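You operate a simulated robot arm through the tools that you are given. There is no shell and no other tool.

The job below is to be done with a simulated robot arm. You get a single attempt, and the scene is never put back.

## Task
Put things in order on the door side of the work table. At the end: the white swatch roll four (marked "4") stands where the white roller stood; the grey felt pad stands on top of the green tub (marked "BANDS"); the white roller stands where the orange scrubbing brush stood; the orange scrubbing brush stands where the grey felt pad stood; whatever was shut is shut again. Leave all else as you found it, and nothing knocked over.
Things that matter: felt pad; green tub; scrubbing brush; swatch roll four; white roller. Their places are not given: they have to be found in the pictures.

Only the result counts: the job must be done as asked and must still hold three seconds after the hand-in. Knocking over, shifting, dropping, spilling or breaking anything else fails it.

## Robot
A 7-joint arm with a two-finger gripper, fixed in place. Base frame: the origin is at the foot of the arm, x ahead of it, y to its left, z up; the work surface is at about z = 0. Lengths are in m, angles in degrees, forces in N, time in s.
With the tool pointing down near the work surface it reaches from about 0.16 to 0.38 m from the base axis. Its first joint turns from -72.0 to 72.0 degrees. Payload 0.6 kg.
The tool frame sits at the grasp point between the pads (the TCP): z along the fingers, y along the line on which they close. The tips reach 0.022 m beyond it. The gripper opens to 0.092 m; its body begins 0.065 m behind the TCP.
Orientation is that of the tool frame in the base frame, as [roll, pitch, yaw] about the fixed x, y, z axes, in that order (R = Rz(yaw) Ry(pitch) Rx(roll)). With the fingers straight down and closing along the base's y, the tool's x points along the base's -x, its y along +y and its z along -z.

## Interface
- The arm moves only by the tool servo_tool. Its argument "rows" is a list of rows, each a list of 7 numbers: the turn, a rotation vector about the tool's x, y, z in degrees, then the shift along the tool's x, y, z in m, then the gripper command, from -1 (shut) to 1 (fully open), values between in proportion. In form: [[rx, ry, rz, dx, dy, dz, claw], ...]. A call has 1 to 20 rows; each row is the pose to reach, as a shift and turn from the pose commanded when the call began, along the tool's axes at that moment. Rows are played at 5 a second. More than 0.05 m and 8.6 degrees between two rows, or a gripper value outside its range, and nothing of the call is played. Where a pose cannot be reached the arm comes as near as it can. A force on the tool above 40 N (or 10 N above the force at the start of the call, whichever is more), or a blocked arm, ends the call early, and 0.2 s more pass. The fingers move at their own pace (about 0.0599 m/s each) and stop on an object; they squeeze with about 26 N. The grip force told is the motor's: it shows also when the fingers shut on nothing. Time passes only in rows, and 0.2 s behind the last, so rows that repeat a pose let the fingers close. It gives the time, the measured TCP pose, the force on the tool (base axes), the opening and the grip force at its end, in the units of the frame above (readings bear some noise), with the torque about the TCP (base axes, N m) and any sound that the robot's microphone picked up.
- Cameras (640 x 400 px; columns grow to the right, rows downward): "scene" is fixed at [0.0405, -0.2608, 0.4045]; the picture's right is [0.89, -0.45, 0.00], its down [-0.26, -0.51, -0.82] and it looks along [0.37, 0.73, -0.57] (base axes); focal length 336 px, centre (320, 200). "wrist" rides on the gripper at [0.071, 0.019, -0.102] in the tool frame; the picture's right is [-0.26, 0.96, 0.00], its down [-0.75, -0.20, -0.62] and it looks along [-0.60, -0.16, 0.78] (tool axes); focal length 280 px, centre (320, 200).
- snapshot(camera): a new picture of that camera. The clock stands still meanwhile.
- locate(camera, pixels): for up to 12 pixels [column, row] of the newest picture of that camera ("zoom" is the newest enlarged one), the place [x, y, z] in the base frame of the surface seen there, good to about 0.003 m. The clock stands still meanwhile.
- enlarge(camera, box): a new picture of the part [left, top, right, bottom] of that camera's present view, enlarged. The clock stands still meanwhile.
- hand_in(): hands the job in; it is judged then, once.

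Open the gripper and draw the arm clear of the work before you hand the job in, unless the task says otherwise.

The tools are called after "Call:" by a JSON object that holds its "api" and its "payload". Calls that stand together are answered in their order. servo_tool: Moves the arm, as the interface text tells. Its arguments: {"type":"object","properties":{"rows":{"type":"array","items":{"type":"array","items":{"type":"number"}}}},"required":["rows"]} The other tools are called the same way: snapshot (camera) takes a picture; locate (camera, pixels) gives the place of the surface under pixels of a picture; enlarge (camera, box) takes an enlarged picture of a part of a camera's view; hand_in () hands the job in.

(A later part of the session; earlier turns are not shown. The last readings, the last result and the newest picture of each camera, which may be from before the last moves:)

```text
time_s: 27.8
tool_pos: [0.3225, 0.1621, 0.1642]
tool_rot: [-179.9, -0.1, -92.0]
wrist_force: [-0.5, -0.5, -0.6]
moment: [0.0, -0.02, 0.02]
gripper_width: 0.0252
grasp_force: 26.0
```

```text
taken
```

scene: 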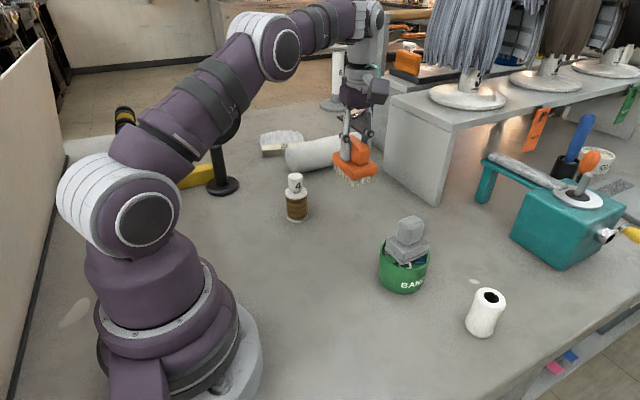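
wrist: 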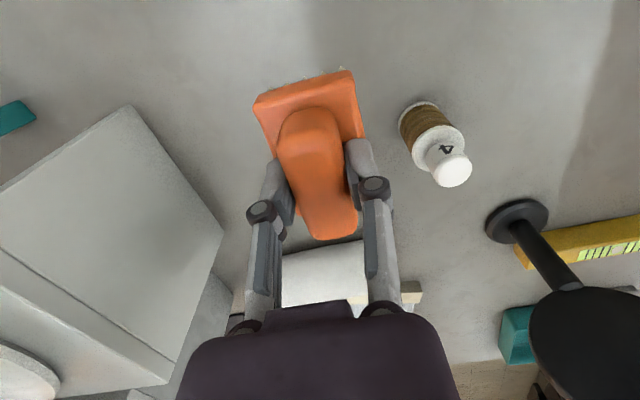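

Arrived at (0.3225,0.1621,0.164). I measure the brush body corners in hand to know its offset from the TCP.

Call:
{"api": "enlarge", "payload": {"camera": "wrist", "box": [240, 55, 400, 165]}}

Call:
{"api": "locate", "payload": {"camera": "wrist", "pixels": [[258, 104], [350, 76], [362, 128], [275, 150], [308, 112], [282, 130], [340, 125], [330, 230], [310, 180]]}}

```text
3.64 times, centred on (320, 110) of wrist
```

zoom: 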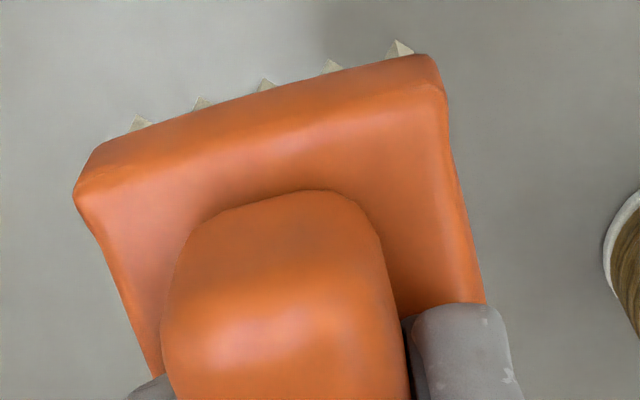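

```text
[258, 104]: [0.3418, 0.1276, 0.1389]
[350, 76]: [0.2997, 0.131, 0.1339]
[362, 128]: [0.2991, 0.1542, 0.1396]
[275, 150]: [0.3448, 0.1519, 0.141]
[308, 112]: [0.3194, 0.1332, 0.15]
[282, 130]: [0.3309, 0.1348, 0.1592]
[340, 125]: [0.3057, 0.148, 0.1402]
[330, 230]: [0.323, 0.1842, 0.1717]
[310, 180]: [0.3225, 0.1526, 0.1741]
```

The brush is centred at the TCP. I descend diagonally to (0.3398,0.171) and z≈0.0615, just above the table.

Call:
{"api": "servo_tool", "payload": {"rows": [[0, 0, 0, -0.001, -0.002, 0.02, -1], [0, 0, 0, -0.002, -0.004, 0.04, -1], [0, 0, 0, -0.004, -0.007, 0.06, -1], [0, 0, 0, -0.007, -0.012, 0.075, -1], [0, 0, 0, -0.009, -0.016, 0.088, -1], [0, 0, 0, -0.0096, -0.0172, 0.096, -1], [0, 0, 0, -0.0096, -0.0172, 0.1, -1], [0, 0, 0, -0.0096, -0.0172, 0.1025, -1], [0, 0, 0, -0.0096, -0.0172, 0.1025, -1]]}}

Call:
{"api": "enlarge", "payload": {"camera": "scene", "box": [300, 130, 420, 240]}}

```text
time_s: 29.8
tool_pos: [0.3399, 0.1711, 0.0636]
tool_rot: [180.0, 0.0, -91.9]
wrist_force: [-0.1, -0.7, -0.3]
moment: [0.02, -0.01, -0.01]
gripper_width: 0.0256
grasp_force: 25.4
```

```text
3.64 times, centred on (360, 185) of scene
```

zoom: 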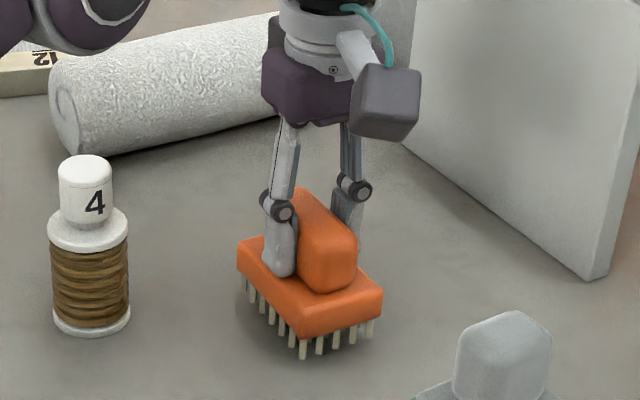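

Now at (0.3399,0.1711,0.0636), bristles just above the table. I lower in small steps until contact.

Call:
{"api": "servo_tool", "payload": {"rows": [[0, 0, 0, 0, 0, 0.0015, -1], [0, 0, 0, 0, 0, 0.0025, -1], [0, 0, 0, 0, 0, 0.003, -1], [0, 0, 0, 0, 0, 0.003, -1]]}}

```text
time_s: 30.8
tool_pos: [0.3395, 0.1708, 0.0599]
tool_rot: [179.9, -0.1, -92.0]
wrist_force: [0.0, 0.1, -0.8]
moment: [0.04, 0.04, 0.0]
gripper_width: 0.0249
grasp_force: 25.8
```

No contact yet at z 0.060. I continue down 1 mm more.

Call:
{"api": "servo_tool", "payload": {"rows": [[0, 0, 0, 0, 0, 0.0005, -1], [0, 0, 0, 0, 0, 0.001, -1], [0, 0, 0, 0, 0, 0.001, -1]]}}

```text
time_s: 31.6
tool_pos: [0.3399, 0.1705, 0.0585]
tool_rot: [180.0, 0.0, -92.0]
wrist_force: [-1.0, 0.6, 0.1]
moment: [0.0, -0.04, -0.04]
gripper_width: 0.0251
grasp_force: 26.3
```

Call:
{"api": "servo_tool", "payload": {"rows": [[0, 0, 0, 0, 0, 0.0004, -1], [0, 0, 0, 0, 0, 0.0008, -1], [0, 0, 0, 0, 0, 0.0008, -1]]}}

```text
time_s: 32.4
tool_pos: [0.3394, 0.1705, 0.0586]
tool_rot: [-180.0, -0.1, -92.1]
wrist_force: [-1.9, -1.1, 10.3]
moment: [-0.13, 0.09, -0.04]
gripper_width: 0.0248
grasp_force: 25.9
```

The force rose to 10 N, so the bristles rest on the table. I now open gradually (a one-sentence note was missed before the last call; noted), then check.

Call:
{"api": "servo_tool", "payload": {"rows": [[0, 0, 0, 0, 0, -0.0003, -0.4], [0, 0, 0, 0, 0, -0.0003, -0.2], [0, 0, 0, 0, 0, -0.0003, 0.1], [0, 0, 0, 0, 0, -0.0003, 0.4], [0, 0, 0, 0, 0, -0.0003, 0.4], [0, 0, 0, 0, 0, -0.0003, 0.4]]}}

Call:
{"api": "enlarge", "payload": {"camera": "scene", "box": [300, 130, 420, 240]}}

```text
time_s: 33.8
tool_pos: [0.3403, 0.1718, 0.0579]
tool_rot: [180.0, -0.1, -92.0]
wrist_force: [0.7, 0.0, 0.0]
moment: [-0.02, 0.02, 0.03]
gripper_width: 0.0646
grasp_force: 0.0
```

```text
3.64 times, centred on (360, 185) of scene
```

zoom: 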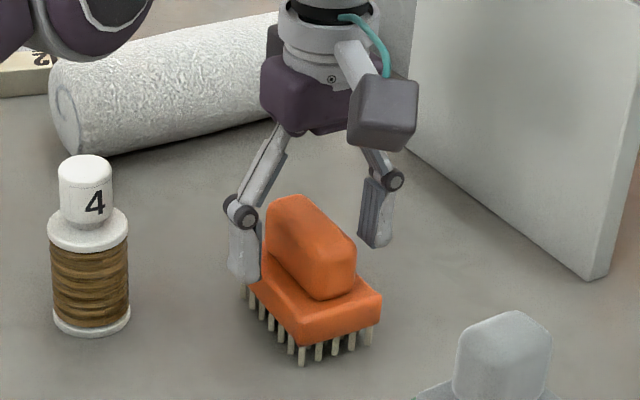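

The brush stands where the pad was, fingers clear. I lift 0.05 straight, then up and inward.

Call:
{"api": "servo_tool", "payload": {"rows": [[0, 0, 0, 0, 0, -0.01, 0.4], [0, 0, 0, 0, 0, -0.025, 0.4], [0, 0, 0, 0, 0, -0.045, 0.4], [0, 0, 0, 0.002, 0.003, -0.06, 0.6], [0, 0, 0, 0.006, 0.01, -0.075, 0.8], [0, 0, 0, 0.01, 0.02, -0.09, 1], [0, 0, 0, 0.016, 0.0295, -0.105, 1], [0, 0, 0, 0.016, 0.0295, -0.12, 1], [0, 0, 0, 0.016, 0.0295, -0.12, 1]]}}

Call:
{"api": "enlarge", "payload": {"camera": "scene", "box": [300, 130, 420, 240]}}

Call:
{"api": "locate", "payload": {"camera": "zoom", "pixels": [[245, 275], [298, 340], [378, 292], [300, 210], [340, 300], [270, 270], [345, 245], [310, 250]]}}

```text
time_s: 35.8
tool_pos: [0.309, 0.1566, 0.1785]
tool_rot: [-180.0, 0.0, -92.1]
wrist_force: [-0.2, -0.9, -1.3]
moment: [0.0, -0.03, 0.01]
gripper_width: 0.092
grasp_force: 0.2
```

```text
3.64 times, centred on (360, 185) of scene
```

zoom: 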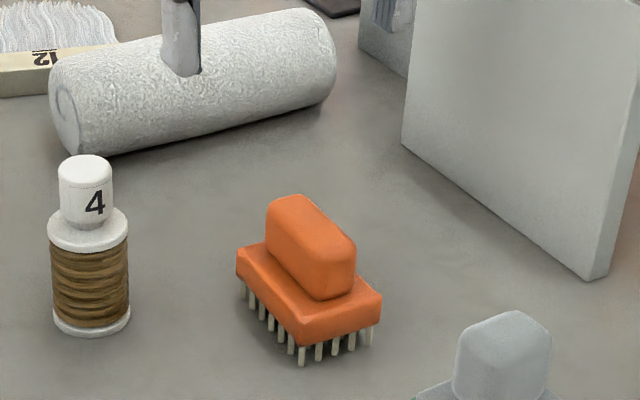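

```text
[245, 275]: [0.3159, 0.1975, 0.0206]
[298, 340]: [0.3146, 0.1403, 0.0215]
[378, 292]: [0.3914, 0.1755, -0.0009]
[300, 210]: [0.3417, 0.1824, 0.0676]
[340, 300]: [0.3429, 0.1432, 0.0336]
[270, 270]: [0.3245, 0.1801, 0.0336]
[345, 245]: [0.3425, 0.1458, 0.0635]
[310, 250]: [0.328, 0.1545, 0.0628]
```

Brush centre ≈(0.339,0.172), upright. Next I travel to a viewing pose near (0.27,-0.07,0.19) for the white roller, turning the tool back 88°.

Call:
{"api": "servo_tool", "payload": {"rows": [[0, 0, 7.33, 0.019, 0.0026, -0.003, 1], [0, 0, 14.67, 0.038, 0.0052, -0.006, 1], [0, 0, 22, 0.057, 0.0078, -0.009, 1], [0, 0, 29.33, 0.076, 0.0104, -0.0115, 1], [0, 0, 36.67, 0.095, 0.013, -0.0115, 1], [0, 0, 44, 0.114, 0.0156, -0.0115, 1], [0, 0, 51.33, 0.133, 0.0181, -0.0115, 1], [0, 0, 58.67, 0.152, 0.0207, -0.0115, 1], [0, 0, 66, 0.171, 0.0233, -0.0115, 1], [0, 0, 73.33, 0.19, 0.0259, -0.0115, 1], [0, 0, 80.67, 0.209, 0.0285, -0.0115, 1], [0, 0, 88, 0.2279, 0.0311, -0.0115, 1], [0, 0, 88, 0.2279, 0.0311, -0.0115, 1], [0, 0, 88, 0.2279, 0.0311, -0.0115, 1]]}}

Call:
{"api": "snapshot", "payload": {"camera": "wrist"}}

Call:
{"api": "enlarge", "payload": {"camera": "scene", "box": [450, 270, 530, 350]}}

```text
time_s: 38.8
tool_pos: [0.2695, -0.0708, 0.1907]
tool_rot: [180.0, -0.1, 179.9]
wrist_force: [-0.7, 0.2, -0.5]
moment: [0.0, -0.03, 0.03]
gripper_width: 0.0919
grasp_force: 0.1
```

```text
taken
```

wrist: 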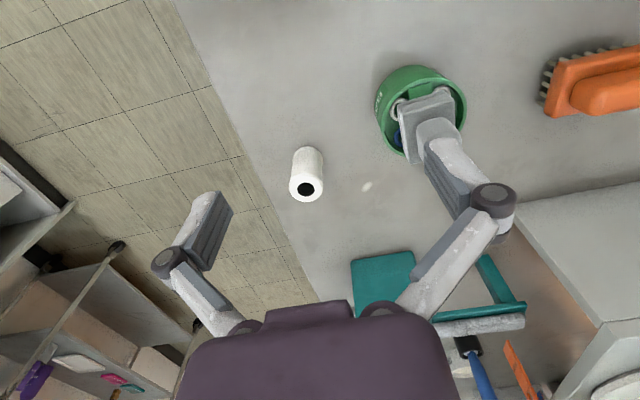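

```text
5.00 times, centred on (490, 310) of scene
```

zoom: 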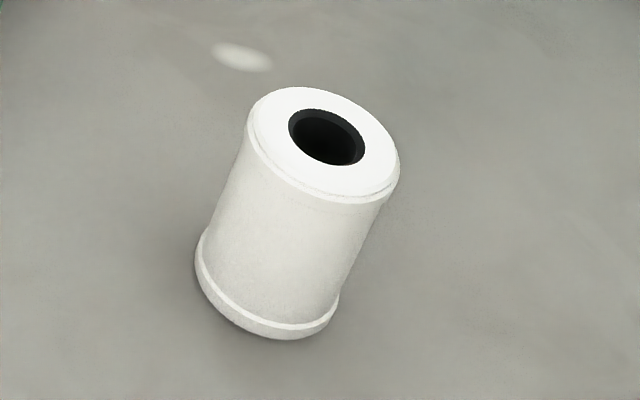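

The roller is at (306,175) in the wrist picture. I enlarge it and locate its top rim and base.

Call:
{"api": "enlarge", "payload": {"camera": "wrist", "box": [266, 135, 346, 215]}}

Call:
{"api": "locate", "payload": {"camera": "zoom", "pixels": [[145, 260], [320, 245], [225, 185], [250, 335], [180, 190], [280, 185], [205, 320], [290, 315], [200, 100], [305, 95], [250, 70], [228, 190]]}}

```text
5.00 times, centred on (306, 175) of wrist
```

zoom: 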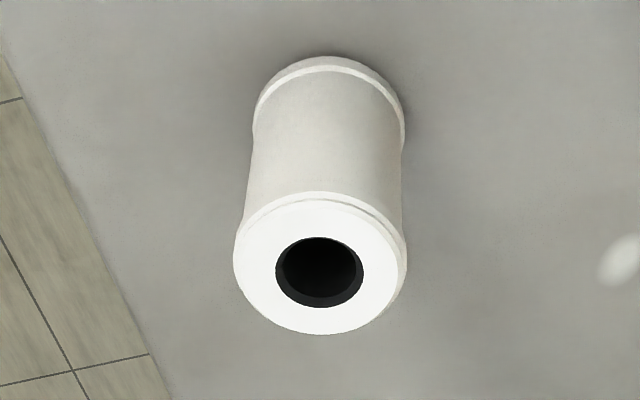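

```text
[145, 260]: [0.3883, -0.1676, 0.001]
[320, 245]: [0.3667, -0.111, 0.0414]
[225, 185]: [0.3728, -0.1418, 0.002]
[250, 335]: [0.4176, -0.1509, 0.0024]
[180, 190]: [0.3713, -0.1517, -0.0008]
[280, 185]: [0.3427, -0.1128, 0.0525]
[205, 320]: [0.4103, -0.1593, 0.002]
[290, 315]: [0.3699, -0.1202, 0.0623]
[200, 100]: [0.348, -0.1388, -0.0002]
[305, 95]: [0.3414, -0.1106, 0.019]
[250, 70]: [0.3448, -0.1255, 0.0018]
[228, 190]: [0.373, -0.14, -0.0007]
```

I re-pick the roller's top face rim pixels: (242,262),(394,262),(318,208),(320,328), and body edges.

Call:
{"api": "locate", "payload": {"camera": "zoom", "pixels": [[241, 265], [393, 265], [318, 207], [320, 329], [265, 312], [375, 312], [265, 220], [375, 220], [262, 90], [395, 105], [252, 150], [400, 160]]}}

Call:
{"api": "locate", "payload": {"camera": "wrist", "pixels": [[440, 125], [420, 90], [405, 95], [420, 155], [450, 95], [375, 105], [466, 105]]}}

```text
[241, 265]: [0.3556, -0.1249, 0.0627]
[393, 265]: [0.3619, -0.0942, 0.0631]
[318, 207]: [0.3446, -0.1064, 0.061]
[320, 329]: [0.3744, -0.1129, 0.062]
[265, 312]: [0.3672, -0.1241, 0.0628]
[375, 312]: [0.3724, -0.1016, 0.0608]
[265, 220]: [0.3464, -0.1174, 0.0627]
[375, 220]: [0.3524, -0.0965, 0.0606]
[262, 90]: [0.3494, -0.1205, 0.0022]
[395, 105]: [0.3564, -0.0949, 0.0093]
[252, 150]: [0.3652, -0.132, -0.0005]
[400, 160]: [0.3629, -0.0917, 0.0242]
```

```text
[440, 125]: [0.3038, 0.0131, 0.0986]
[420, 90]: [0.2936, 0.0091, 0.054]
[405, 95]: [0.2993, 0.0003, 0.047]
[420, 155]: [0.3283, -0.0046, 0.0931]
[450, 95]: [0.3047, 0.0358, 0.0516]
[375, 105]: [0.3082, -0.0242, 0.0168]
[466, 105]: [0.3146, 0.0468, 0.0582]
```

Roller centre is (0.3594,-0.1098), diameter ≈0.031, top z≈0.0625. I move above it at z≈0.12.

Call:
{"api": "servo_tool", "payload": {"rows": [[0, 0, 0, -0.018, -0.0078, 0.01, 1], [0, 0, 0, -0.036, -0.0156, 0.022, 1], [0, 0, 0, -0.054, -0.0234, 0.036, 1], [0, 0, 0, -0.072, -0.0312, 0.053, 1], [0, 0, 0, -0.0899, -0.039, 0.07, 1], [0, 0, 0, -0.0899, -0.039, 0.07, 1], [0, 0, 0, -0.0899, -0.039, 0.07, 1]]}}

Call:
{"api": "enlarge", "payload": {"camera": "wrist", "box": [240, 60, 400, 180]}}

```text
time_s: 40.4
tool_pos: [0.3594, -0.1097, 0.1201]
tool_rot: [-179.9, 0.0, 180.0]
wrist_force: [0.1, 0.4, 0.0]
moment: [0.01, 0.01, -0.03]
gripper_width: 0.0919
grasp_force: 0.1
```

```text
3.33 times, centred on (320, 120) of wrist
```

zoom: 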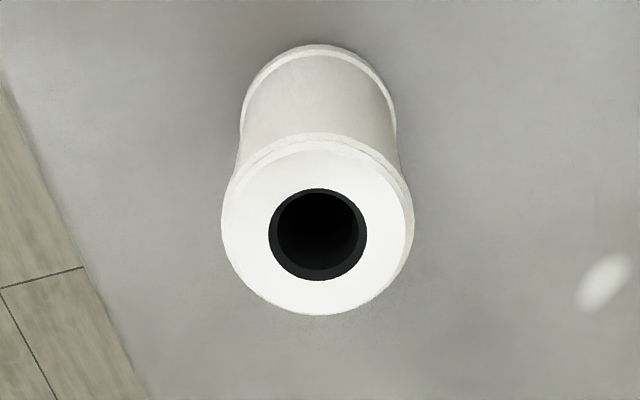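

The roller's top centre at wrist (319,129) matches the tool axis. I descend to z≈0.036.

Call:
{"api": "servo_tool", "payload": {"rows": [[0, 0, 0, 0, 0, 0.02, 1], [0, 0, 0, 0, 0, 0.04, 1], [0, 0, 0, 0, 0, 0.06, 1], [0, 0, 0, 0, 0, 0.075, 1], [0, 0, 0, 0, 0, 0.084, 1], [0, 0, 0, 0, 0, 0.084, 1]]}}

Call:
{"api": "enlarge", "payload": {"camera": "scene", "box": [420, 230, 560, 350]}}

Call:
{"api": "snapshot", "payload": {"camera": "wrist"}}

```text
time_s: 41.8
tool_pos: [0.3595, -0.1101, 0.0356]
tool_rot: [-180.0, 0.0, 180.0]
wrist_force: [0.5, -0.1, -0.2]
moment: [-0.02, 0.01, 0.03]
gripper_width: 0.092
grasp_force: 0.0
```

```text
3.33 times, centred on (490, 290) of scene
```

zoom: 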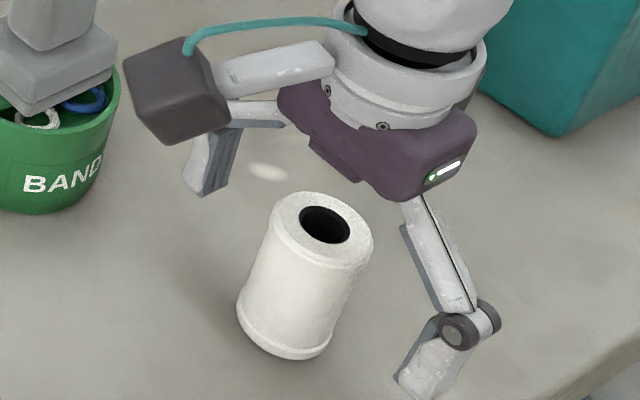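

```text
taken
```

wrist: 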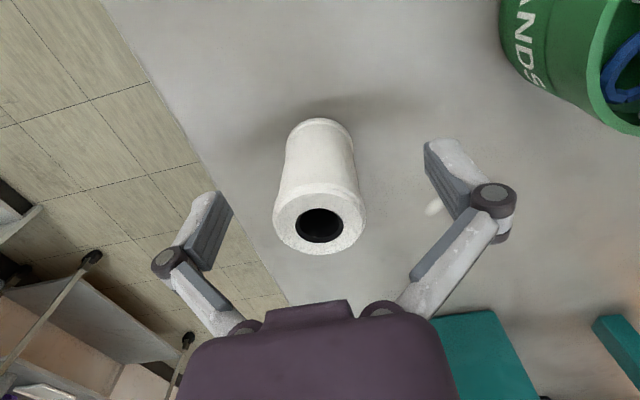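

The roller is centred between the fingers. I close on it.

Call:
{"api": "servo_tool", "payload": {"rows": [[0, 0, 0, 0, 0, 0, 0.4], [0, 0, 0, 0, 0, 0, 0], [0, 0, 0, 0, 0, 0, -0.4], [0, 0, 0, 0, 0, 0, -1], [0, 0, 0, 0, 0, 0, -1], [0, 0, 0, 0, 0, 0, -1]]}}

Call:
{"api": "snapshot", "payload": {"camera": "wrist"}}

```text
time_s: 43.2
tool_pos: [0.3613, -0.1089, 0.0358]
tool_rot: [-180.0, 0.0, -180.0]
wrist_force: [-1.3, 0.1, 4.4]
moment: [0.02, 0.03, 0.05]
gripper_width: 0.0322
grasp_force: 25.5
```

```text
taken
```

wrist: 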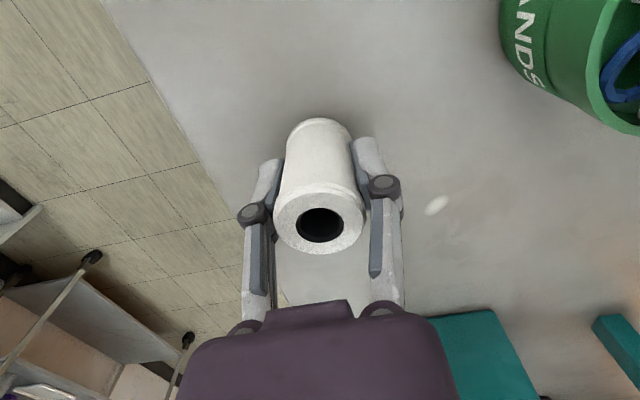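

Gripped at 0.032 width. I lift straight first, then up and inward to about (0.30,-0.09,0.19).

Call:
{"api": "servo_tool", "payload": {"rows": [[0, 0, 0, 0, 0, -0.01, -1], [0, 0, 0, 0, 0, -0.025, -1], [0, 0, 0, 0, 0, -0.045, -1], [0, 0, 0, 0.005, 0.002, -0.065, -1], [0, 0, 0, 0.015, 0.005, -0.085, -1], [0, 0, 0, 0.027, 0.009, -0.105, -1], [0, 0, 0, 0.04, 0.013, -0.125, -1], [0, 0, 0, 0.05, 0.017, -0.14, -1], [0, 0, 0, 0.06, 0.02, -0.155, -1], [0, 0, 0, 0.06, 0.02, -0.155, -1]]}}

Call:
{"api": "snapshot", "payload": {"camera": "wrist"}}

Call:
{"api": "snapshot", "payload": {"camera": "scene"}}

```text
time_s: 45.4
tool_pos: [0.2999, -0.0896, 0.1907]
tool_rot: [-180.0, 0.1, -180.0]
wrist_force: [-0.5, -0.9, 0.4]
moment: [0.05, -0.03, 0.01]
gripper_width: 0.032
grasp_force: 26.4
```

```text
taken
```

wrist: 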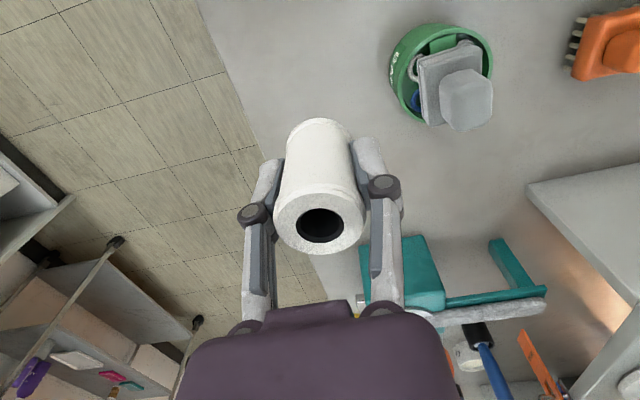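

```text
taken
```

scene: 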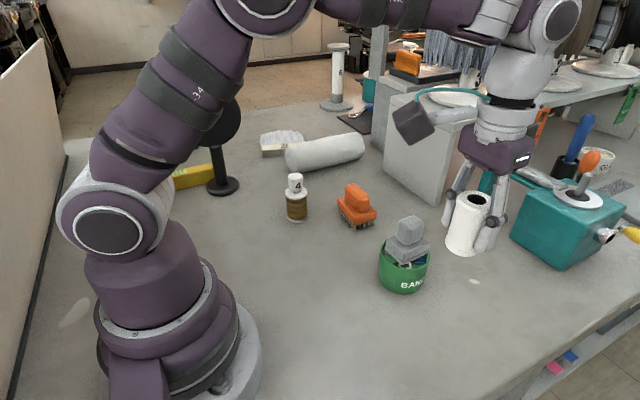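

Roller held well at (0.30,-0.09,0.19). I carry it to above the brush's old place (0.1204,0.1887), turning the tool -90° as with the brush pick.

Call:
{"api": "servo_tool", "payload": {"rows": [[0, 0, -5.6, 0.0112, 0.0174, 0, -1], [0, 0, -11.2, 0.0224, 0.0348, 0, -1], [0, 0, -16.8, 0.0337, 0.0522, 0, -1], [0, 0, -22.4, 0.0449, 0.0696, 0, -1], [0, 0, -28, 0.0561, 0.087, 0, -1], [0, 0, -33.6, 0.0673, 0.1044, 0, -1], [0, 0, -39.2, 0.0785, 0.1218, 0, -1], [0, 0, -44.8, 0.0897, 0.1392, 0, -1], [0, 0, -50.4, 0.101, 0.1565, 0, -1], [0, 0, -56, 0.1122, 0.1739, 0, -1], [0, 0, -61.6, 0.1234, 0.1913, 0, -1], [0, 0, -67.2, 0.1346, 0.2087, 0, -1], [0, 0, -72.8, 0.1458, 0.2261, 0.005, -1], [0, 0, -78.4, 0.157, 0.2435, 0.01, -1], [0, 0, -84, 0.1683, 0.2609, 0.015, -1], [0, 0, -90, 0.1795, 0.2783, 0.02, -1], [0, 0, -90, 0.1795, 0.2783, 0.02, -1], [0, 0, -90, 0.1795, 0.2783, 0.02, -1]]}}

Call:
{"api": "snapshot", "payload": {"camera": "wrist"}}

Call:
{"api": "snapshot", "payload": {"camera": "scene"}}

```text
time_s: 49.2
tool_pos: [0.121, 0.1885, 0.1707]
tool_rot: [-179.9, 0.1, -89.9]
wrist_force: [0.1, -0.2, 0.1]
moment: [0.0, 0.0, 0.01]
gripper_width: 0.0325
grasp_force: 26.3
```

```text
taken
```

wrist: 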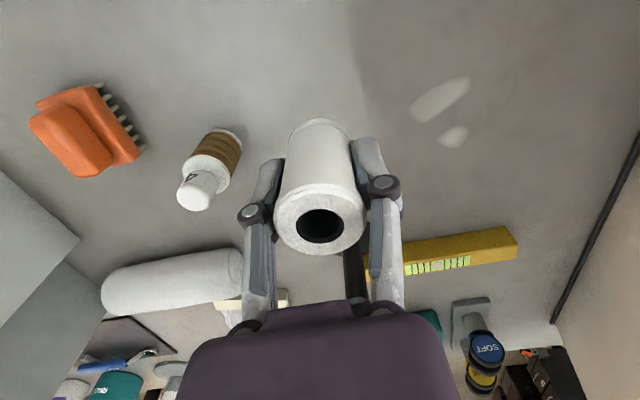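

```text
taken
```

scene: 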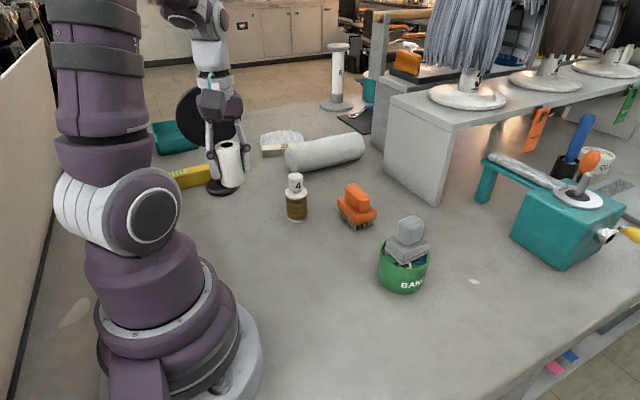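

Above the brush's old place. I descend to z≈0.040 (roller bottom ~4 mm above the table).

Call:
{"api": "servo_tool", "payload": {"rows": [[0, 0, 0, 0, 0, 0.02, -1], [0, 0, 0, 0, 0, 0.04, -1], [0, 0, 0, 0, 0, 0.06, -1], [0, 0, 0, 0, 0, 0.08, -1], [0, 0, 0, 0, 0, 0.1, -1], [0, 0, 0, 0, 0, 0.115, -1], [0, 0, 0, 0, 0, 0.125, -1], [0, 0, 0, 0, 0, 0.13, -1], [0, 0, 0, 0, 0, 0.13, -1]]}}

Call:
{"api": "snapshot", "payload": {"camera": "wrist"}}

Call:
{"api": "enlarge", "payload": {"camera": "scene", "box": [180, 170, 300, 270]}}

```text
time_s: 51.2
tool_pos: [0.12, 0.1895, 0.0407]
tool_rot: [179.9, 0.0, -90.0]
wrist_force: [0.4, -0.2, 0.2]
moment: [0.0, 0.0, -0.03]
gripper_width: 0.032
grasp_force: 25.5
```

```text
taken
```

wrist: 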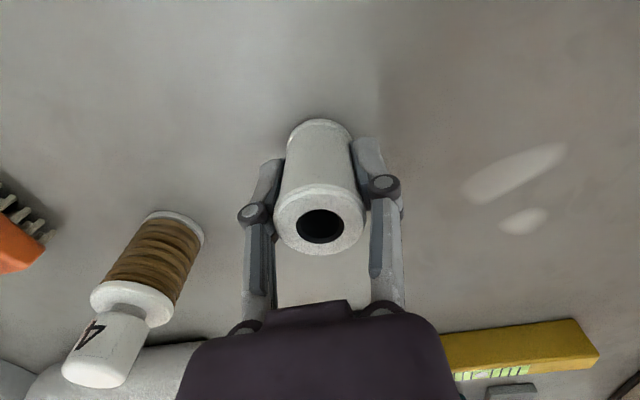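

```text
4.00 times, centred on (240, 220) of scene
```

zoom: 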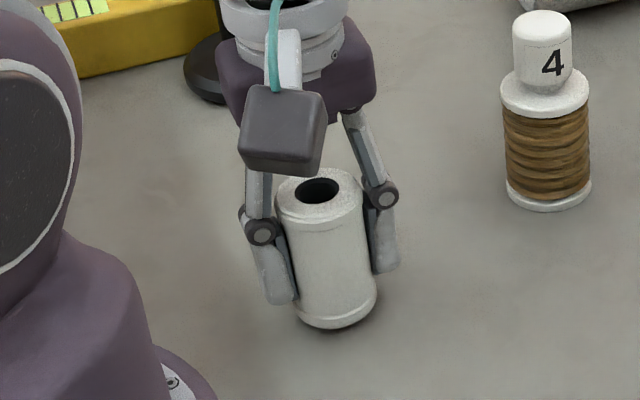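

The roller hangs upright about 4 mm above the table at (0.120,0.189). I lower in small steps to contact.

Call:
{"api": "servo_tool", "payload": {"rows": [[0, 0, 0, 0, 0, 0.002, -1], [0, 0, 0, 0, 0, 0.003, -1], [0, 0, 0, 0, 0, 0.0038, -1], [0, 0, 0, 0, 0, 0.0038, -1]]}}

```text
time_s: 52.2
tool_pos: [0.1204, 0.1892, 0.0377]
tool_rot: [180.0, 0.0, -90.0]
wrist_force: [0.1, 0.1, 0.0]
moment: [0.0, 0.02, 0.0]
gripper_width: 0.0322
grasp_force: 25.9
```

No contact yet (force ≈0). I go down another 0.8 mm in fine steps.

Call:
{"api": "servo_tool", "payload": {"rows": [[0, 0, 0, 0, 0, 0.0004, -1], [0, 0, 0, 0, 0, 0.0008, -1], [0, 0, 0, 0, 0, 0.0008, -1]]}}

```text
time_s: 53.0
tool_pos: [0.1201, 0.1886, 0.0368]
tool_rot: [180.0, 0.0, -90.0]
wrist_force: [0.6, 0.1, -0.5]
moment: [0.01, 0.01, -0.02]
gripper_width: 0.0325
grasp_force: 25.9
```

Still no contact at z 0.0368. I go another 0.8 mm lower.

Call:
{"api": "servo_tool", "payload": {"rows": [[0, 0, 0, 0, 0, 0.0004, -1], [0, 0, 0, 0, 0, 0.0008, -1], [0, 0, 0, 0, 0, 0.0008, -1]]}}

```text
time_s: 53.8
tool_pos: [0.1203, 0.189, 0.0353]
tool_rot: [-180.0, 0.0, -90.1]
wrist_force: [-1.3, -4.0, 17.0]
moment: [-0.1, 0.06, -0.03]
gripper_width: 0.0319
grasp_force: 26.2
```

Contact with 17 N. I ease up 0.4 mm and open gradually.

Call:
{"api": "servo_tool", "payload": {"rows": [[0, 0, 0, 0, 0, -0.0004, -1], [0, 0, 0, 0, 0, -0.0004, -0.3], [0, 0, 0, 0, 0, -0.0004, -0.1], [0, 0, 0, 0, 0, -0.0004, 0.2], [0, 0, 0, 0, 0, -0.0004, 0.5], [0, 0, 0, 0, 0, -0.0004, 0.5], [0, 0, 0, 0, 0, -0.0004, 0.5]]}}

Call:
{"api": "enlarge", "payload": {"camera": "scene", "box": [180, 170, 300, 270]}}

Call:
{"api": "snapshot", "payload": {"camera": "wrist"}}

```text
time_s: 55.4
tool_pos: [0.122, 0.1902, 0.037]
tool_rot: [180.0, -0.1, -90.0]
wrist_force: [0.5, 0.4, 0.8]
moment: [-0.01, 0.02, 0.01]
gripper_width: 0.069
grasp_force: 0.1
```

```text
4.00 times, centred on (240, 220) of scene
```

zoom: 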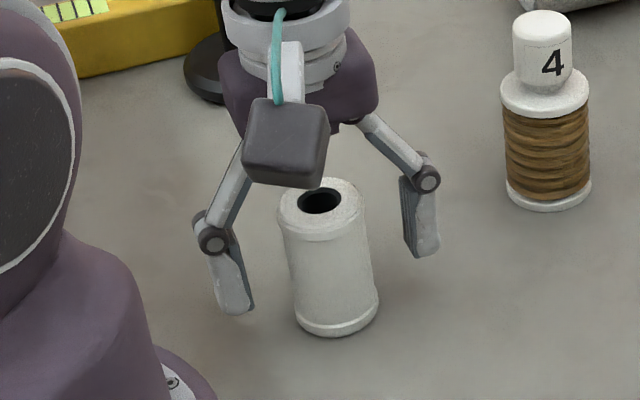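

```text
taken
```

wrist: 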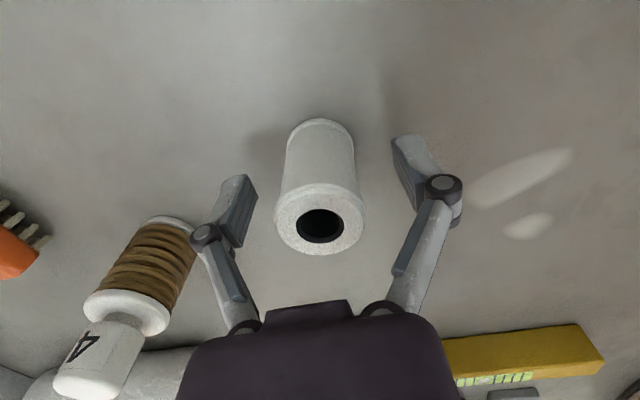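

The roller stands freely at the brush's old place. I lift straight up to z≈0.175.

Call:
{"api": "servo_tool", "payload": {"rows": [[0, 0, 0, 0, 0, -0.01, 0.5], [0, 0, 0, 0, 0, -0.025, 0.5], [0, 0, 0, 0, 0, -0.045, 0.5], [0, 0, 0, 0, 0, -0.065, 0.5], [0, 0, 0, 0, 0, -0.085, 0.7], [0, 0, 0, 0, 0, -0.105, 1], [0, 0, 0, 0, 0, -0.125, 1], [0, 0, 0, 0, 0, -0.14, 1], [0, 0, 0, 0, 0, -0.14, 1]]}}

Call:
{"api": "snapshot", "payload": {"camera": "wrist"}}

Call:
{"api": "enlarge", "payload": {"camera": "scene", "box": [200, 150, 340, 270]}}

```text
time_s: 57.4
tool_pos: [0.1207, 0.1897, 0.1764]
tool_rot: [179.9, 0.0, -90.0]
wrist_force: [-0.2, -0.4, -0.3]
moment: [0.01, 0.02, 0.05]
gripper_width: 0.0921
grasp_force: 0.1
```

```text
taken
```

wrist: 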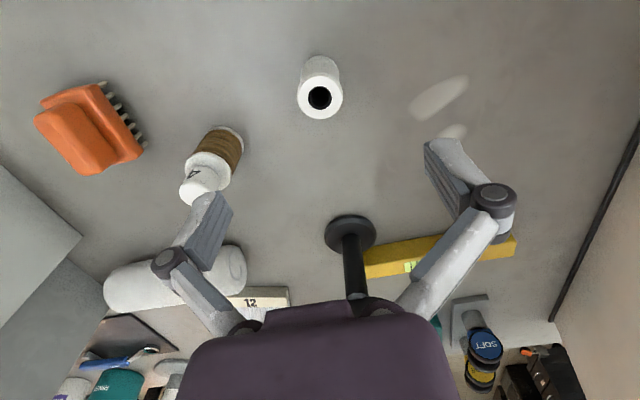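

```text
3.33 times, centred on (270, 210) of scene
```

zoom: 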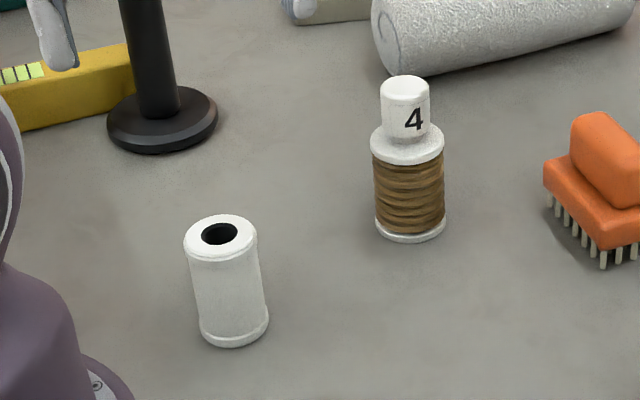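

Roller stands upright. I move directly above roll 4 near (0.237,0.2215) at z≈0.176 for a close look.

Call:
{"api": "servo_tool", "payload": {"rows": [[0, 0, 0, -0.0054, -0.0194, 0, 1], [0, 0, 0, -0.0108, -0.0388, 0, 1], [0, 0, 0, -0.0163, -0.0582, 0, 1], [0, 0, 0, -0.0217, -0.0775, 0, 1], [0, 0, 0, -0.0271, -0.0969, 0, 1], [0, 0, 0, -0.0325, -0.1163, 0, 1], [0, 0, 0, -0.0325, -0.1163, 0, 1], [0, 0, 0, -0.0325, -0.1163, 0, 1]]}}

Call:
{"api": "snapshot", "payload": {"camera": "wrist"}}

Call:
{"api": "enlarge", "payload": {"camera": "wrist", "box": [264, 50, 376, 150]}}

```text
time_s: 59.2
tool_pos: [0.2381, 0.2205, 0.176]
tool_rot: [-180.0, -0.1, -90.0]
wrist_force: [-0.3, -0.3, -0.6]
moment: [0.01, 0.02, -0.01]
gripper_width: 0.0919
grasp_force: 0.1
```

```text
taken
```

wrist: 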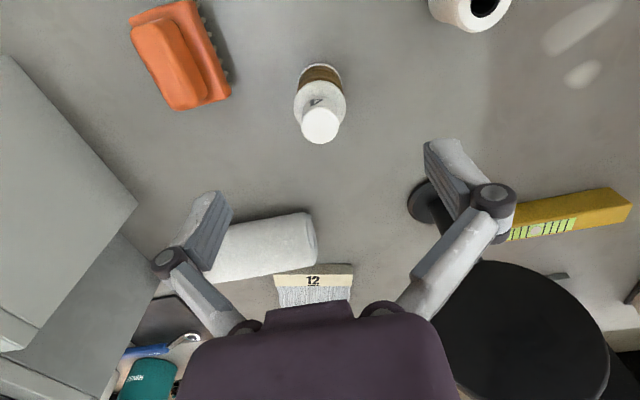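

```text
4.00 times, centred on (320, 100) of wrist
```

zoom: 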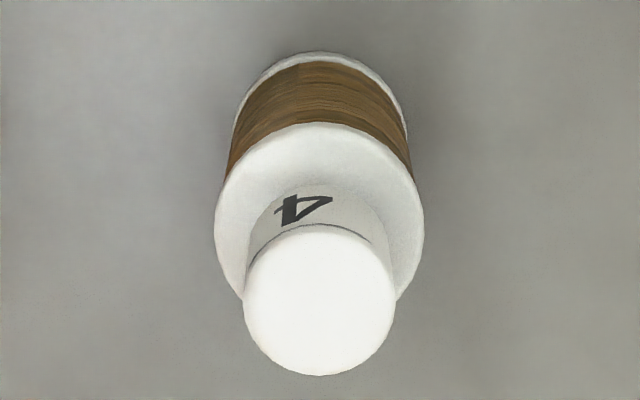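

I locate the cap rim and flange rim in this zoom to fix roll 4's axis and heights.

Call:
{"api": "locate", "payload": {"camera": "zoom", "pixels": [[250, 300], [389, 300], [319, 234], [319, 369], [268, 348], [370, 348], [223, 215], [417, 215], [318, 128], [245, 115], [398, 115], [320, 58]]}}

Call:
{"api": "locate", "payload": {"camera": "zoom", "pixels": [[320, 75], [320, 110], [250, 150], [385, 150], [232, 240], [408, 245], [255, 100], [390, 100], [320, 66], [300, 160], [240, 170], [402, 160]]}}

```text
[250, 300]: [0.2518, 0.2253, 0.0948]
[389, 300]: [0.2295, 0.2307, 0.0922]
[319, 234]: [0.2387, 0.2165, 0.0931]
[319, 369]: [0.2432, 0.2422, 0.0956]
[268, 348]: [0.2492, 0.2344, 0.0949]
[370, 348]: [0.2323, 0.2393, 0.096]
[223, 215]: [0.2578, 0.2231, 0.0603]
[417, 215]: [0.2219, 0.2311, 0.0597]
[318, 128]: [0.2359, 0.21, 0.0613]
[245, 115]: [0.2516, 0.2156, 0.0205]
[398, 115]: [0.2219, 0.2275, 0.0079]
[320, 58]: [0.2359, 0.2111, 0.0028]
```

```text
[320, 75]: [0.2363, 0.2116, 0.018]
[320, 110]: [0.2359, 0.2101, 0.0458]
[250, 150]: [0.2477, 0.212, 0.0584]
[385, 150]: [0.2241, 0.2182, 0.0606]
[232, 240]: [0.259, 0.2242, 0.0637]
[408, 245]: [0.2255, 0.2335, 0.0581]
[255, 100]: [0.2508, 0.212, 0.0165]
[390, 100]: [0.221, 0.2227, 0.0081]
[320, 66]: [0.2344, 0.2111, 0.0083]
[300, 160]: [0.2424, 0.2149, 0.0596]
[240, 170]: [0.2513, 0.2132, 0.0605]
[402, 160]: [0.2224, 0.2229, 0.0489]
```

Roll 4's axis is at (0.2406,0.2282); body/flange diameter ≈0.037 up to z 0.061, cap ≈0.025 up to z 0.095. I shift over the axis and go down to z≈0.10 first.

Call:
{"api": "servo_tool", "payload": {"rows": [[0, 0, 0, -0.0069, -0.0031, 0.01, 1], [0, 0, 0, -0.0069, -0.0031, 0.03, 1], [0, 0, 0, -0.0069, -0.0031, 0.045, 1], [0, 0, 0, -0.0069, -0.0031, 0.056, 1], [0, 0, 0, -0.0069, -0.0031, 0.056, 1]]}}

Call:
{"api": "snapshot", "payload": {"camera": "wrist"}}

Call:
{"api": "enlarge", "payload": {"camera": "scene", "box": [230, 120, 370, 240]}}

```text
time_s: 60.4
tool_pos: [0.2408, 0.2289, 0.1207]
tool_rot: [180.0, 0.0, -90.0]
wrist_force: [-1.4, 0.6, -1.1]
moment: [-0.02, 0.0, 0.01]
gripper_width: 0.092
grasp_force: 0.1
```

```text
taken
```

wrist: 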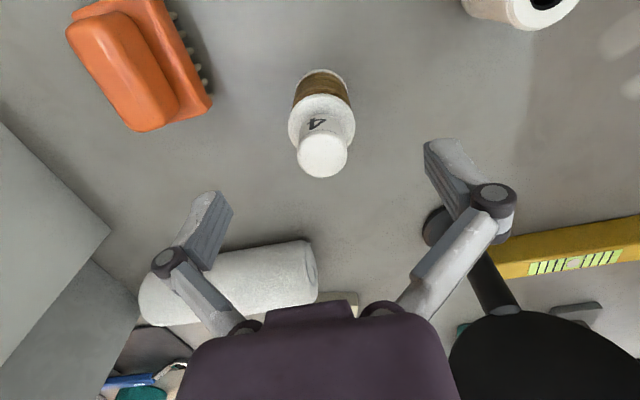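

```text
3.33 times, centred on (300, 180) of scene
```

zoom: 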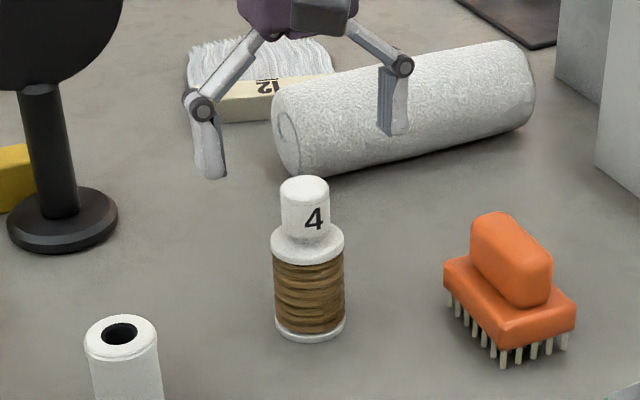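

Cap centre at wrist (322,157) matches the tool axis (320,157). I descend to z≈0.040 around the body.

Call:
{"api": "servo_tool", "payload": {"rows": [[0, 0, 0, 0, 0, 0.015, 1], [0, 0, 0, 0, 0, 0.032, 1], [0, 0, 0, 0, 0, 0.05, 1], [0, 0, 0, 0, 0, 0.065, 1], [0, 0, 0, 0, 0, 0.075, 1], [0, 0, 0, 0, 0, 0.08, 1], [0, 0, 0, 0, 0, 0.08, 1]]}}

Call:
{"api": "snapshot", "payload": {"camera": "wrist"}}

Call:
{"api": "enlarge", "payload": {"camera": "scene", "box": [230, 120, 370, 240]}}

```text
time_s: 62.0
tool_pos: [0.2409, 0.2281, 0.04]
tool_rot: [180.0, 0.0, -90.0]
wrist_force: [0.5, 0.6, -0.1]
moment: [0.01, -0.05, 0.01]
gripper_width: 0.092
grasp_force: 0.1
```

```text
taken
```

wrist: 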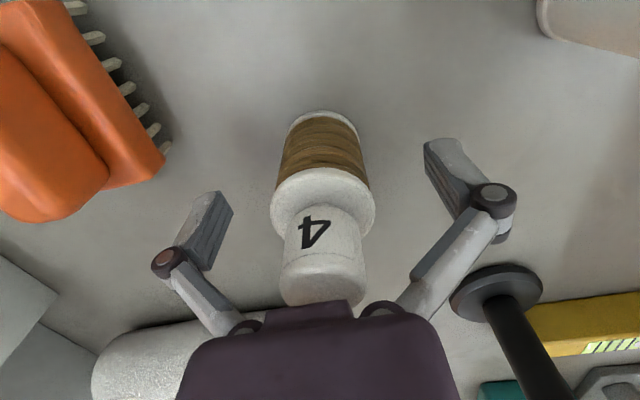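

```text
3.33 times, centred on (300, 180) of scene
```

zoom: 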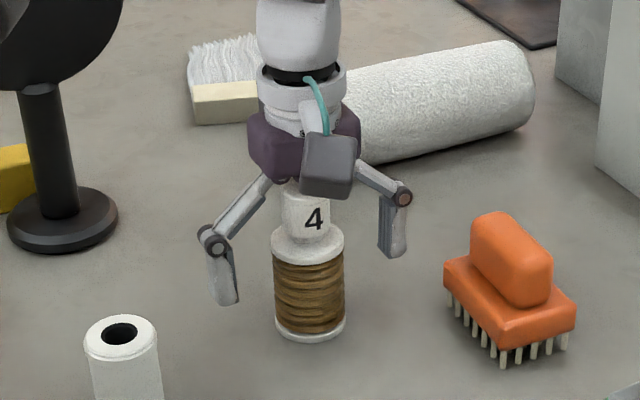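

No contact with the cap (force ≈0) and the body is centred between the fingers. I close.

Call:
{"api": "servo_tool", "payload": {"rows": [[0, 0, 0, 0, 0, 0, 0.4], [0, 0, 0, 0, 0, 0, 0], [0, 0, 0, 0, 0, 0, -0.4], [0, 0, 0, 0, 0, 0, -1], [0, 0, 0, 0, 0, 0, -1], [0, 0, 0, 0, 0, 0, -1]]}}

Call:
{"api": "snapshot", "payload": {"camera": "wrist"}}

Call:
{"api": "enlarge", "payload": {"camera": "scene", "box": [230, 120, 370, 240]}}

```text
time_s: 63.4
tool_pos: [0.2404, 0.2279, 0.0396]
tool_rot: [-180.0, 0.0, -89.9]
wrist_force: [-0.8, -0.8, 3.5]
moment: [-0.03, -0.02, -0.04]
gripper_width: 0.0404
grasp_force: 26.0
```

```text
taken
```

wrist: 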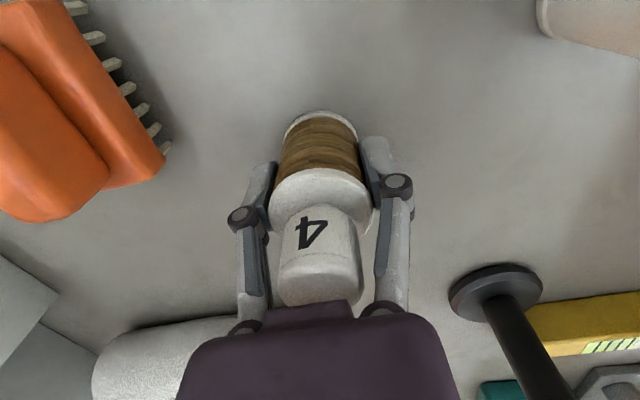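

```text
3.33 times, centred on (300, 180) of scene
```

zoom: 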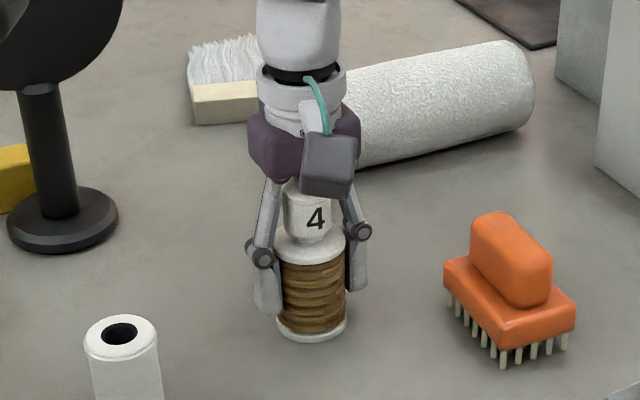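

Gripped at 0.040 width, 26 N. I lift slowly by 0.03 first and check it hangs straight.

Call:
{"api": "servo_tool", "payload": {"rows": [[0, 0, 0, 0, 0, -0.005, -1], [0, 0, 0, 0, 0, -0.012, -1], [0, 0, 0, 0, 0, -0.02, -1], [0, 0, 0, 0, 0, -0.03, -1], [0, 0, 0, 0, 0, -0.03, -1]]}}

Call:
{"api": "snapshot", "payload": {"camera": "wrist"}}

Call:
{"api": "enlarge", "payload": {"camera": "scene", "box": [230, 110, 370, 230]}}

```text
time_s: 64.6
tool_pos: [0.2409, 0.2292, 0.0705]
tool_rot: [180.0, 0.0, -90.0]
wrist_force: [0.6, -0.4, -0.2]
moment: [-0.02, 0.02, -0.02]
gripper_width: 0.0404
grasp_force: 25.9
```

```text
taken
```

wrist: 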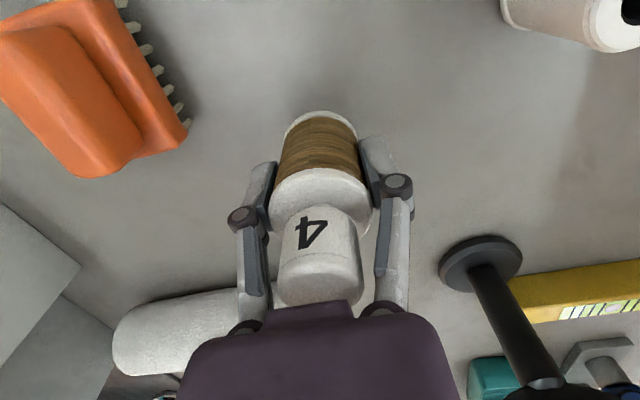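

```text
3.33 times, centred on (300, 170) of scene
```

zoom: 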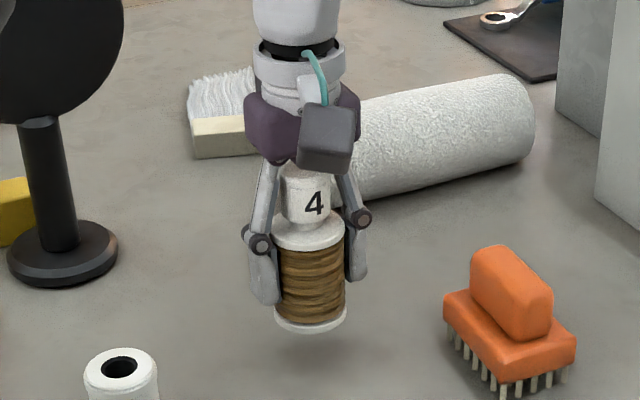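

It hangs straight. I lift it to z≈0.19.

Call:
{"api": "servo_tool", "payload": {"rows": [[0, 0, 0, 0, 0, -0.015, -1], [0, 0, 0, 0, 0, -0.035, -1], [0, 0, 0, 0, 0, -0.055, -1], [0, 0, 0, 0, 0, -0.075, -1], [0, 0, 0, 0, 0, -0.095, -1], [0, 0, 0, 0, 0, -0.11, -1], [0, 0, 0, 0, 0, -0.12, -1], [0, 0, 0, 0, 0, -0.12, -1]]}}

Call:
{"api": "snapshot", "payload": {"camera": "scene"}}

```text
time_s: 66.4
tool_pos: [0.2405, 0.2275, 0.1892]
tool_rot: [179.9, 0.0, -90.0]
wrist_force: [0.0, 0.3, -0.8]
moment: [-0.01, 0.03, -0.01]
gripper_width: 0.0403
grasp_force: 26.3
```

```text
taken
```

scene: 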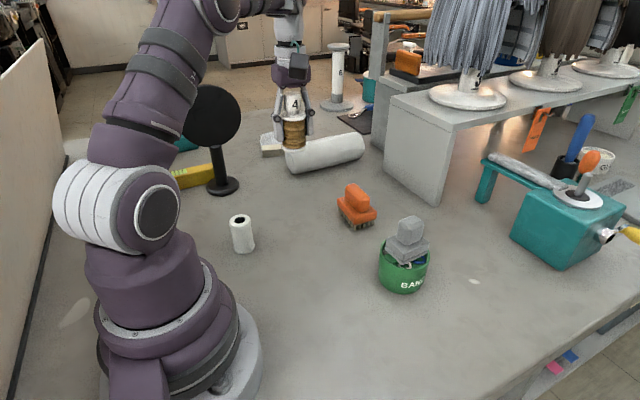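

Roll 4 is held clear at z≈0.19. I carry it along x≈0.24 past the tub and then out to (0.30,-0.09), turning the tool +90°.

Call:
{"api": "servo_tool", "payload": {"rows": [[0, 0, 5.3, 0.0187, 0, 0, -1], [0, 0, 10.6, 0.0374, 0, 0, -1], [0, 0, 15.9, 0.0561, 0, 0, -1], [0, 0, 21.2, 0.0748, 0, 0, -1], [0, 0, 26.5, 0.0935, 0, 0, -1], [0, 0, 31.8, 0.1122, 0, 0, -1], [0, 0, 37.1, 0.1309, 0, 0, -1], [0, 0, 42.4, 0.1496, 0, 0, -1], [0, 0, 47.7, 0.1683, 0, 0, -1], [0, 0, 53, 0.187, 0, 0, -1], [0, 0, 58.3, 0.2057, 0, 0, -1], [0, 0, 63.6, 0.2244, 0, 0, -1], [0, 0, 68.9, 0.2431, -0.008, 0, -1], [0, 0, 74.2, 0.2618, -0.02, 0, -1], [0, 0, 79.5, 0.2805, -0.034, 0, -1], [0, 0, 84.8, 0.2992, -0.047, 0, -1], [0, 0, 90, 0.3182, -0.0594, 0, -1], [0, 0, 90, 0.3182, -0.0594, 0, -1], [0, 0, 90, 0.3182, -0.0594, 0, -1]]}}

Call:
{"api": "snapshot", "payload": {"camera": "wrist"}}

Call:
{"api": "snapshot", "payload": {"camera": "scene"}}

```text
time_s: 70.4
tool_pos: [0.301, -0.0901, 0.1895]
tool_rot: [-180.0, 0.0, 179.9]
wrist_force: [0.1, 0.0, -1.2]
moment: [-0.02, 0.02, -0.01]
gripper_width: 0.0403
grasp_force: 26.8
```

```text
taken
```

wrist: 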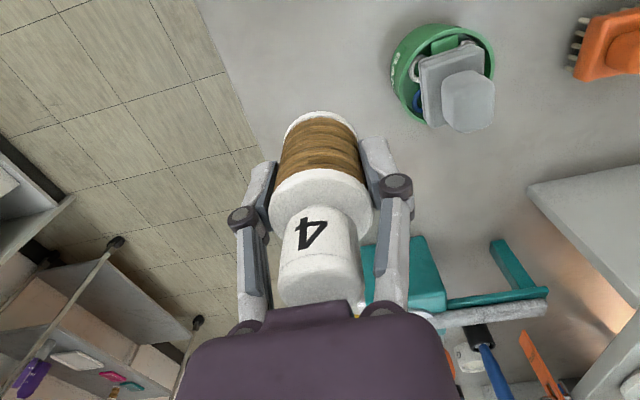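

```text
taken
```

scene: 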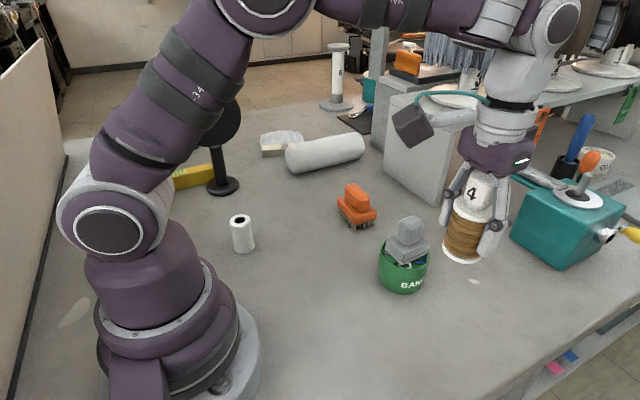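

Roll 4 is held upright at (0.301,-0.090). I move out and down to the roller's old place (0.3594,-0.1098), stopping at z≈0.0435.

Call:
{"api": "servo_tool", "payload": {"rows": [[0, 0, 0, -0.012, -0.004, 0.015, -1], [0, 0, 0, -0.027, -0.009, 0.033, -1], [0, 0, 0, -0.042, -0.014, 0.051, -1], [0, 0, 0, -0.053, -0.0178, 0.068, -1], [0, 0, 0, -0.0587, -0.0198, 0.085, -1], [0, 0, 0, -0.0587, -0.0198, 0.102, -1], [0, 0, 0, -0.0587, -0.0198, 0.118, -1], [0, 0, 0, -0.0587, -0.0198, 0.132, -1], [0, 0, 0, -0.0587, -0.0198, 0.141, -1], [0, 0, 0, -0.0587, -0.0198, 0.146, -1], [0, 0, 0, -0.0587, -0.0198, 0.146, -1]]}}

Call:
{"api": "enlarge", "payload": {"camera": "scene", "box": [420, 220, 560, 350]}}

```text
time_s: 72.8
tool_pos: [0.358, -0.1093, 0.0443]
tool_rot: [-180.0, 0.0, -179.9]
wrist_force: [0.2, -0.2, -0.5]
moment: [-0.01, 0.0, -0.01]
gripper_width: 0.0403
grasp_force: 26.1
```

```text
3.08 times, centred on (490, 285) of scene
```

zoom: 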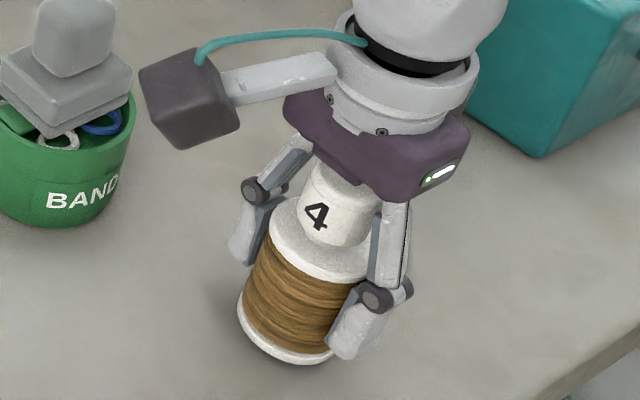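

At (0.358,-0.109,0.0443), bottom about 4 mm above the table. I lower 3.4 mm with a 0.8 mm outward trim.

Call:
{"api": "servo_tool", "payload": {"rows": [[0, 0, 0, -0.0008, -0.0003, 0.0015, -1], [0, 0, 0, -0.0008, -0.0003, 0.0027, -1], [0, 0, 0, -0.0008, -0.0003, 0.0034, -1], [0, 0, 0, -0.0008, -0.0003, 0.0034, -1]]}}

```text
time_s: 73.8
tool_pos: [0.3596, -0.1105, 0.0412]
tool_rot: [-180.0, 0.0, -180.0]
wrist_force: [0.2, -1.1, 0.4]
moment: [0.01, -0.02, -0.02]
gripper_width: 0.0401
grasp_force: 26.0
```

No contact yet at z 0.0412. I lower 0.8 mm more.

Call:
{"api": "servo_tool", "payload": {"rows": [[0, 0, 0, 0, 0, 0.0004, -1], [0, 0, 0, 0, 0, 0.0008, -1], [0, 0, 0, 0, 0, 0.0008, -1]]}}

```text
time_s: 74.6
tool_pos: [0.3602, -0.1102, 0.0393]
tool_rot: [180.0, 0.0, 179.9]
wrist_force: [-1.1, -0.1, 4.4]
moment: [-0.07, 0.02, -0.01]
gripper_width: 0.0401
grasp_force: 25.4
```

Light contact (4.4 N). I open the fingers gradually here.

Call:
{"api": "servo_tool", "payload": {"rows": [[0, 0, 0, 0, 0, 0.0001, -1], [0, 0, 0, 0, 0, 0.0001, -0.1], [0, 0, 0, 0, 0, 0.0001, 0.1], [0, 0, 0, 0, 0, 0.0001, 0.4], [0, 0, 0, 0, 0, 0.0001, 0.7], [0, 0, 0, 0, 0, 0.0001, 0.7], [0, 0, 0, 0, 0, 0.0001, 0.7]]}}

Call:
{"api": "enlarge", "payload": {"camera": "scene", "box": [420, 220, 560, 350]}}

Call:
{"api": "snapshot", "payload": {"camera": "wrist"}}

```text
time_s: 76.2
tool_pos: [0.3593, -0.1093, 0.04]
tool_rot: [-180.0, 0.0, -179.9]
wrist_force: [-0.3, 0.4, 0.2]
moment: [-0.01, 0.01, -0.01]
gripper_width: 0.0781
grasp_force: 0.2
```

```text
3.08 times, centred on (490, 285) of scene
```

zoom: 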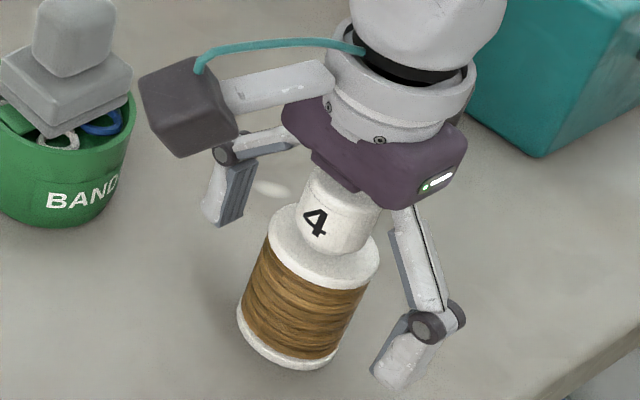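

```text
taken
```

wrist: 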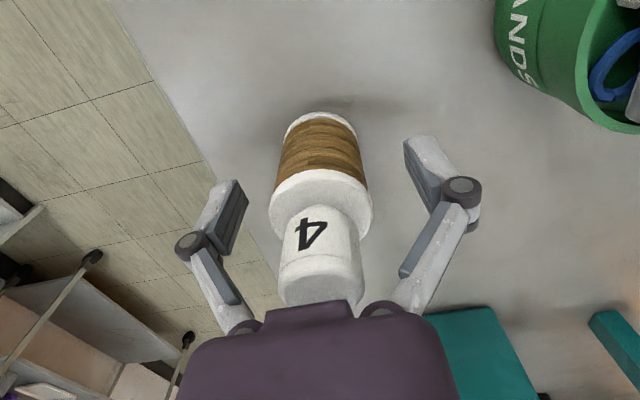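

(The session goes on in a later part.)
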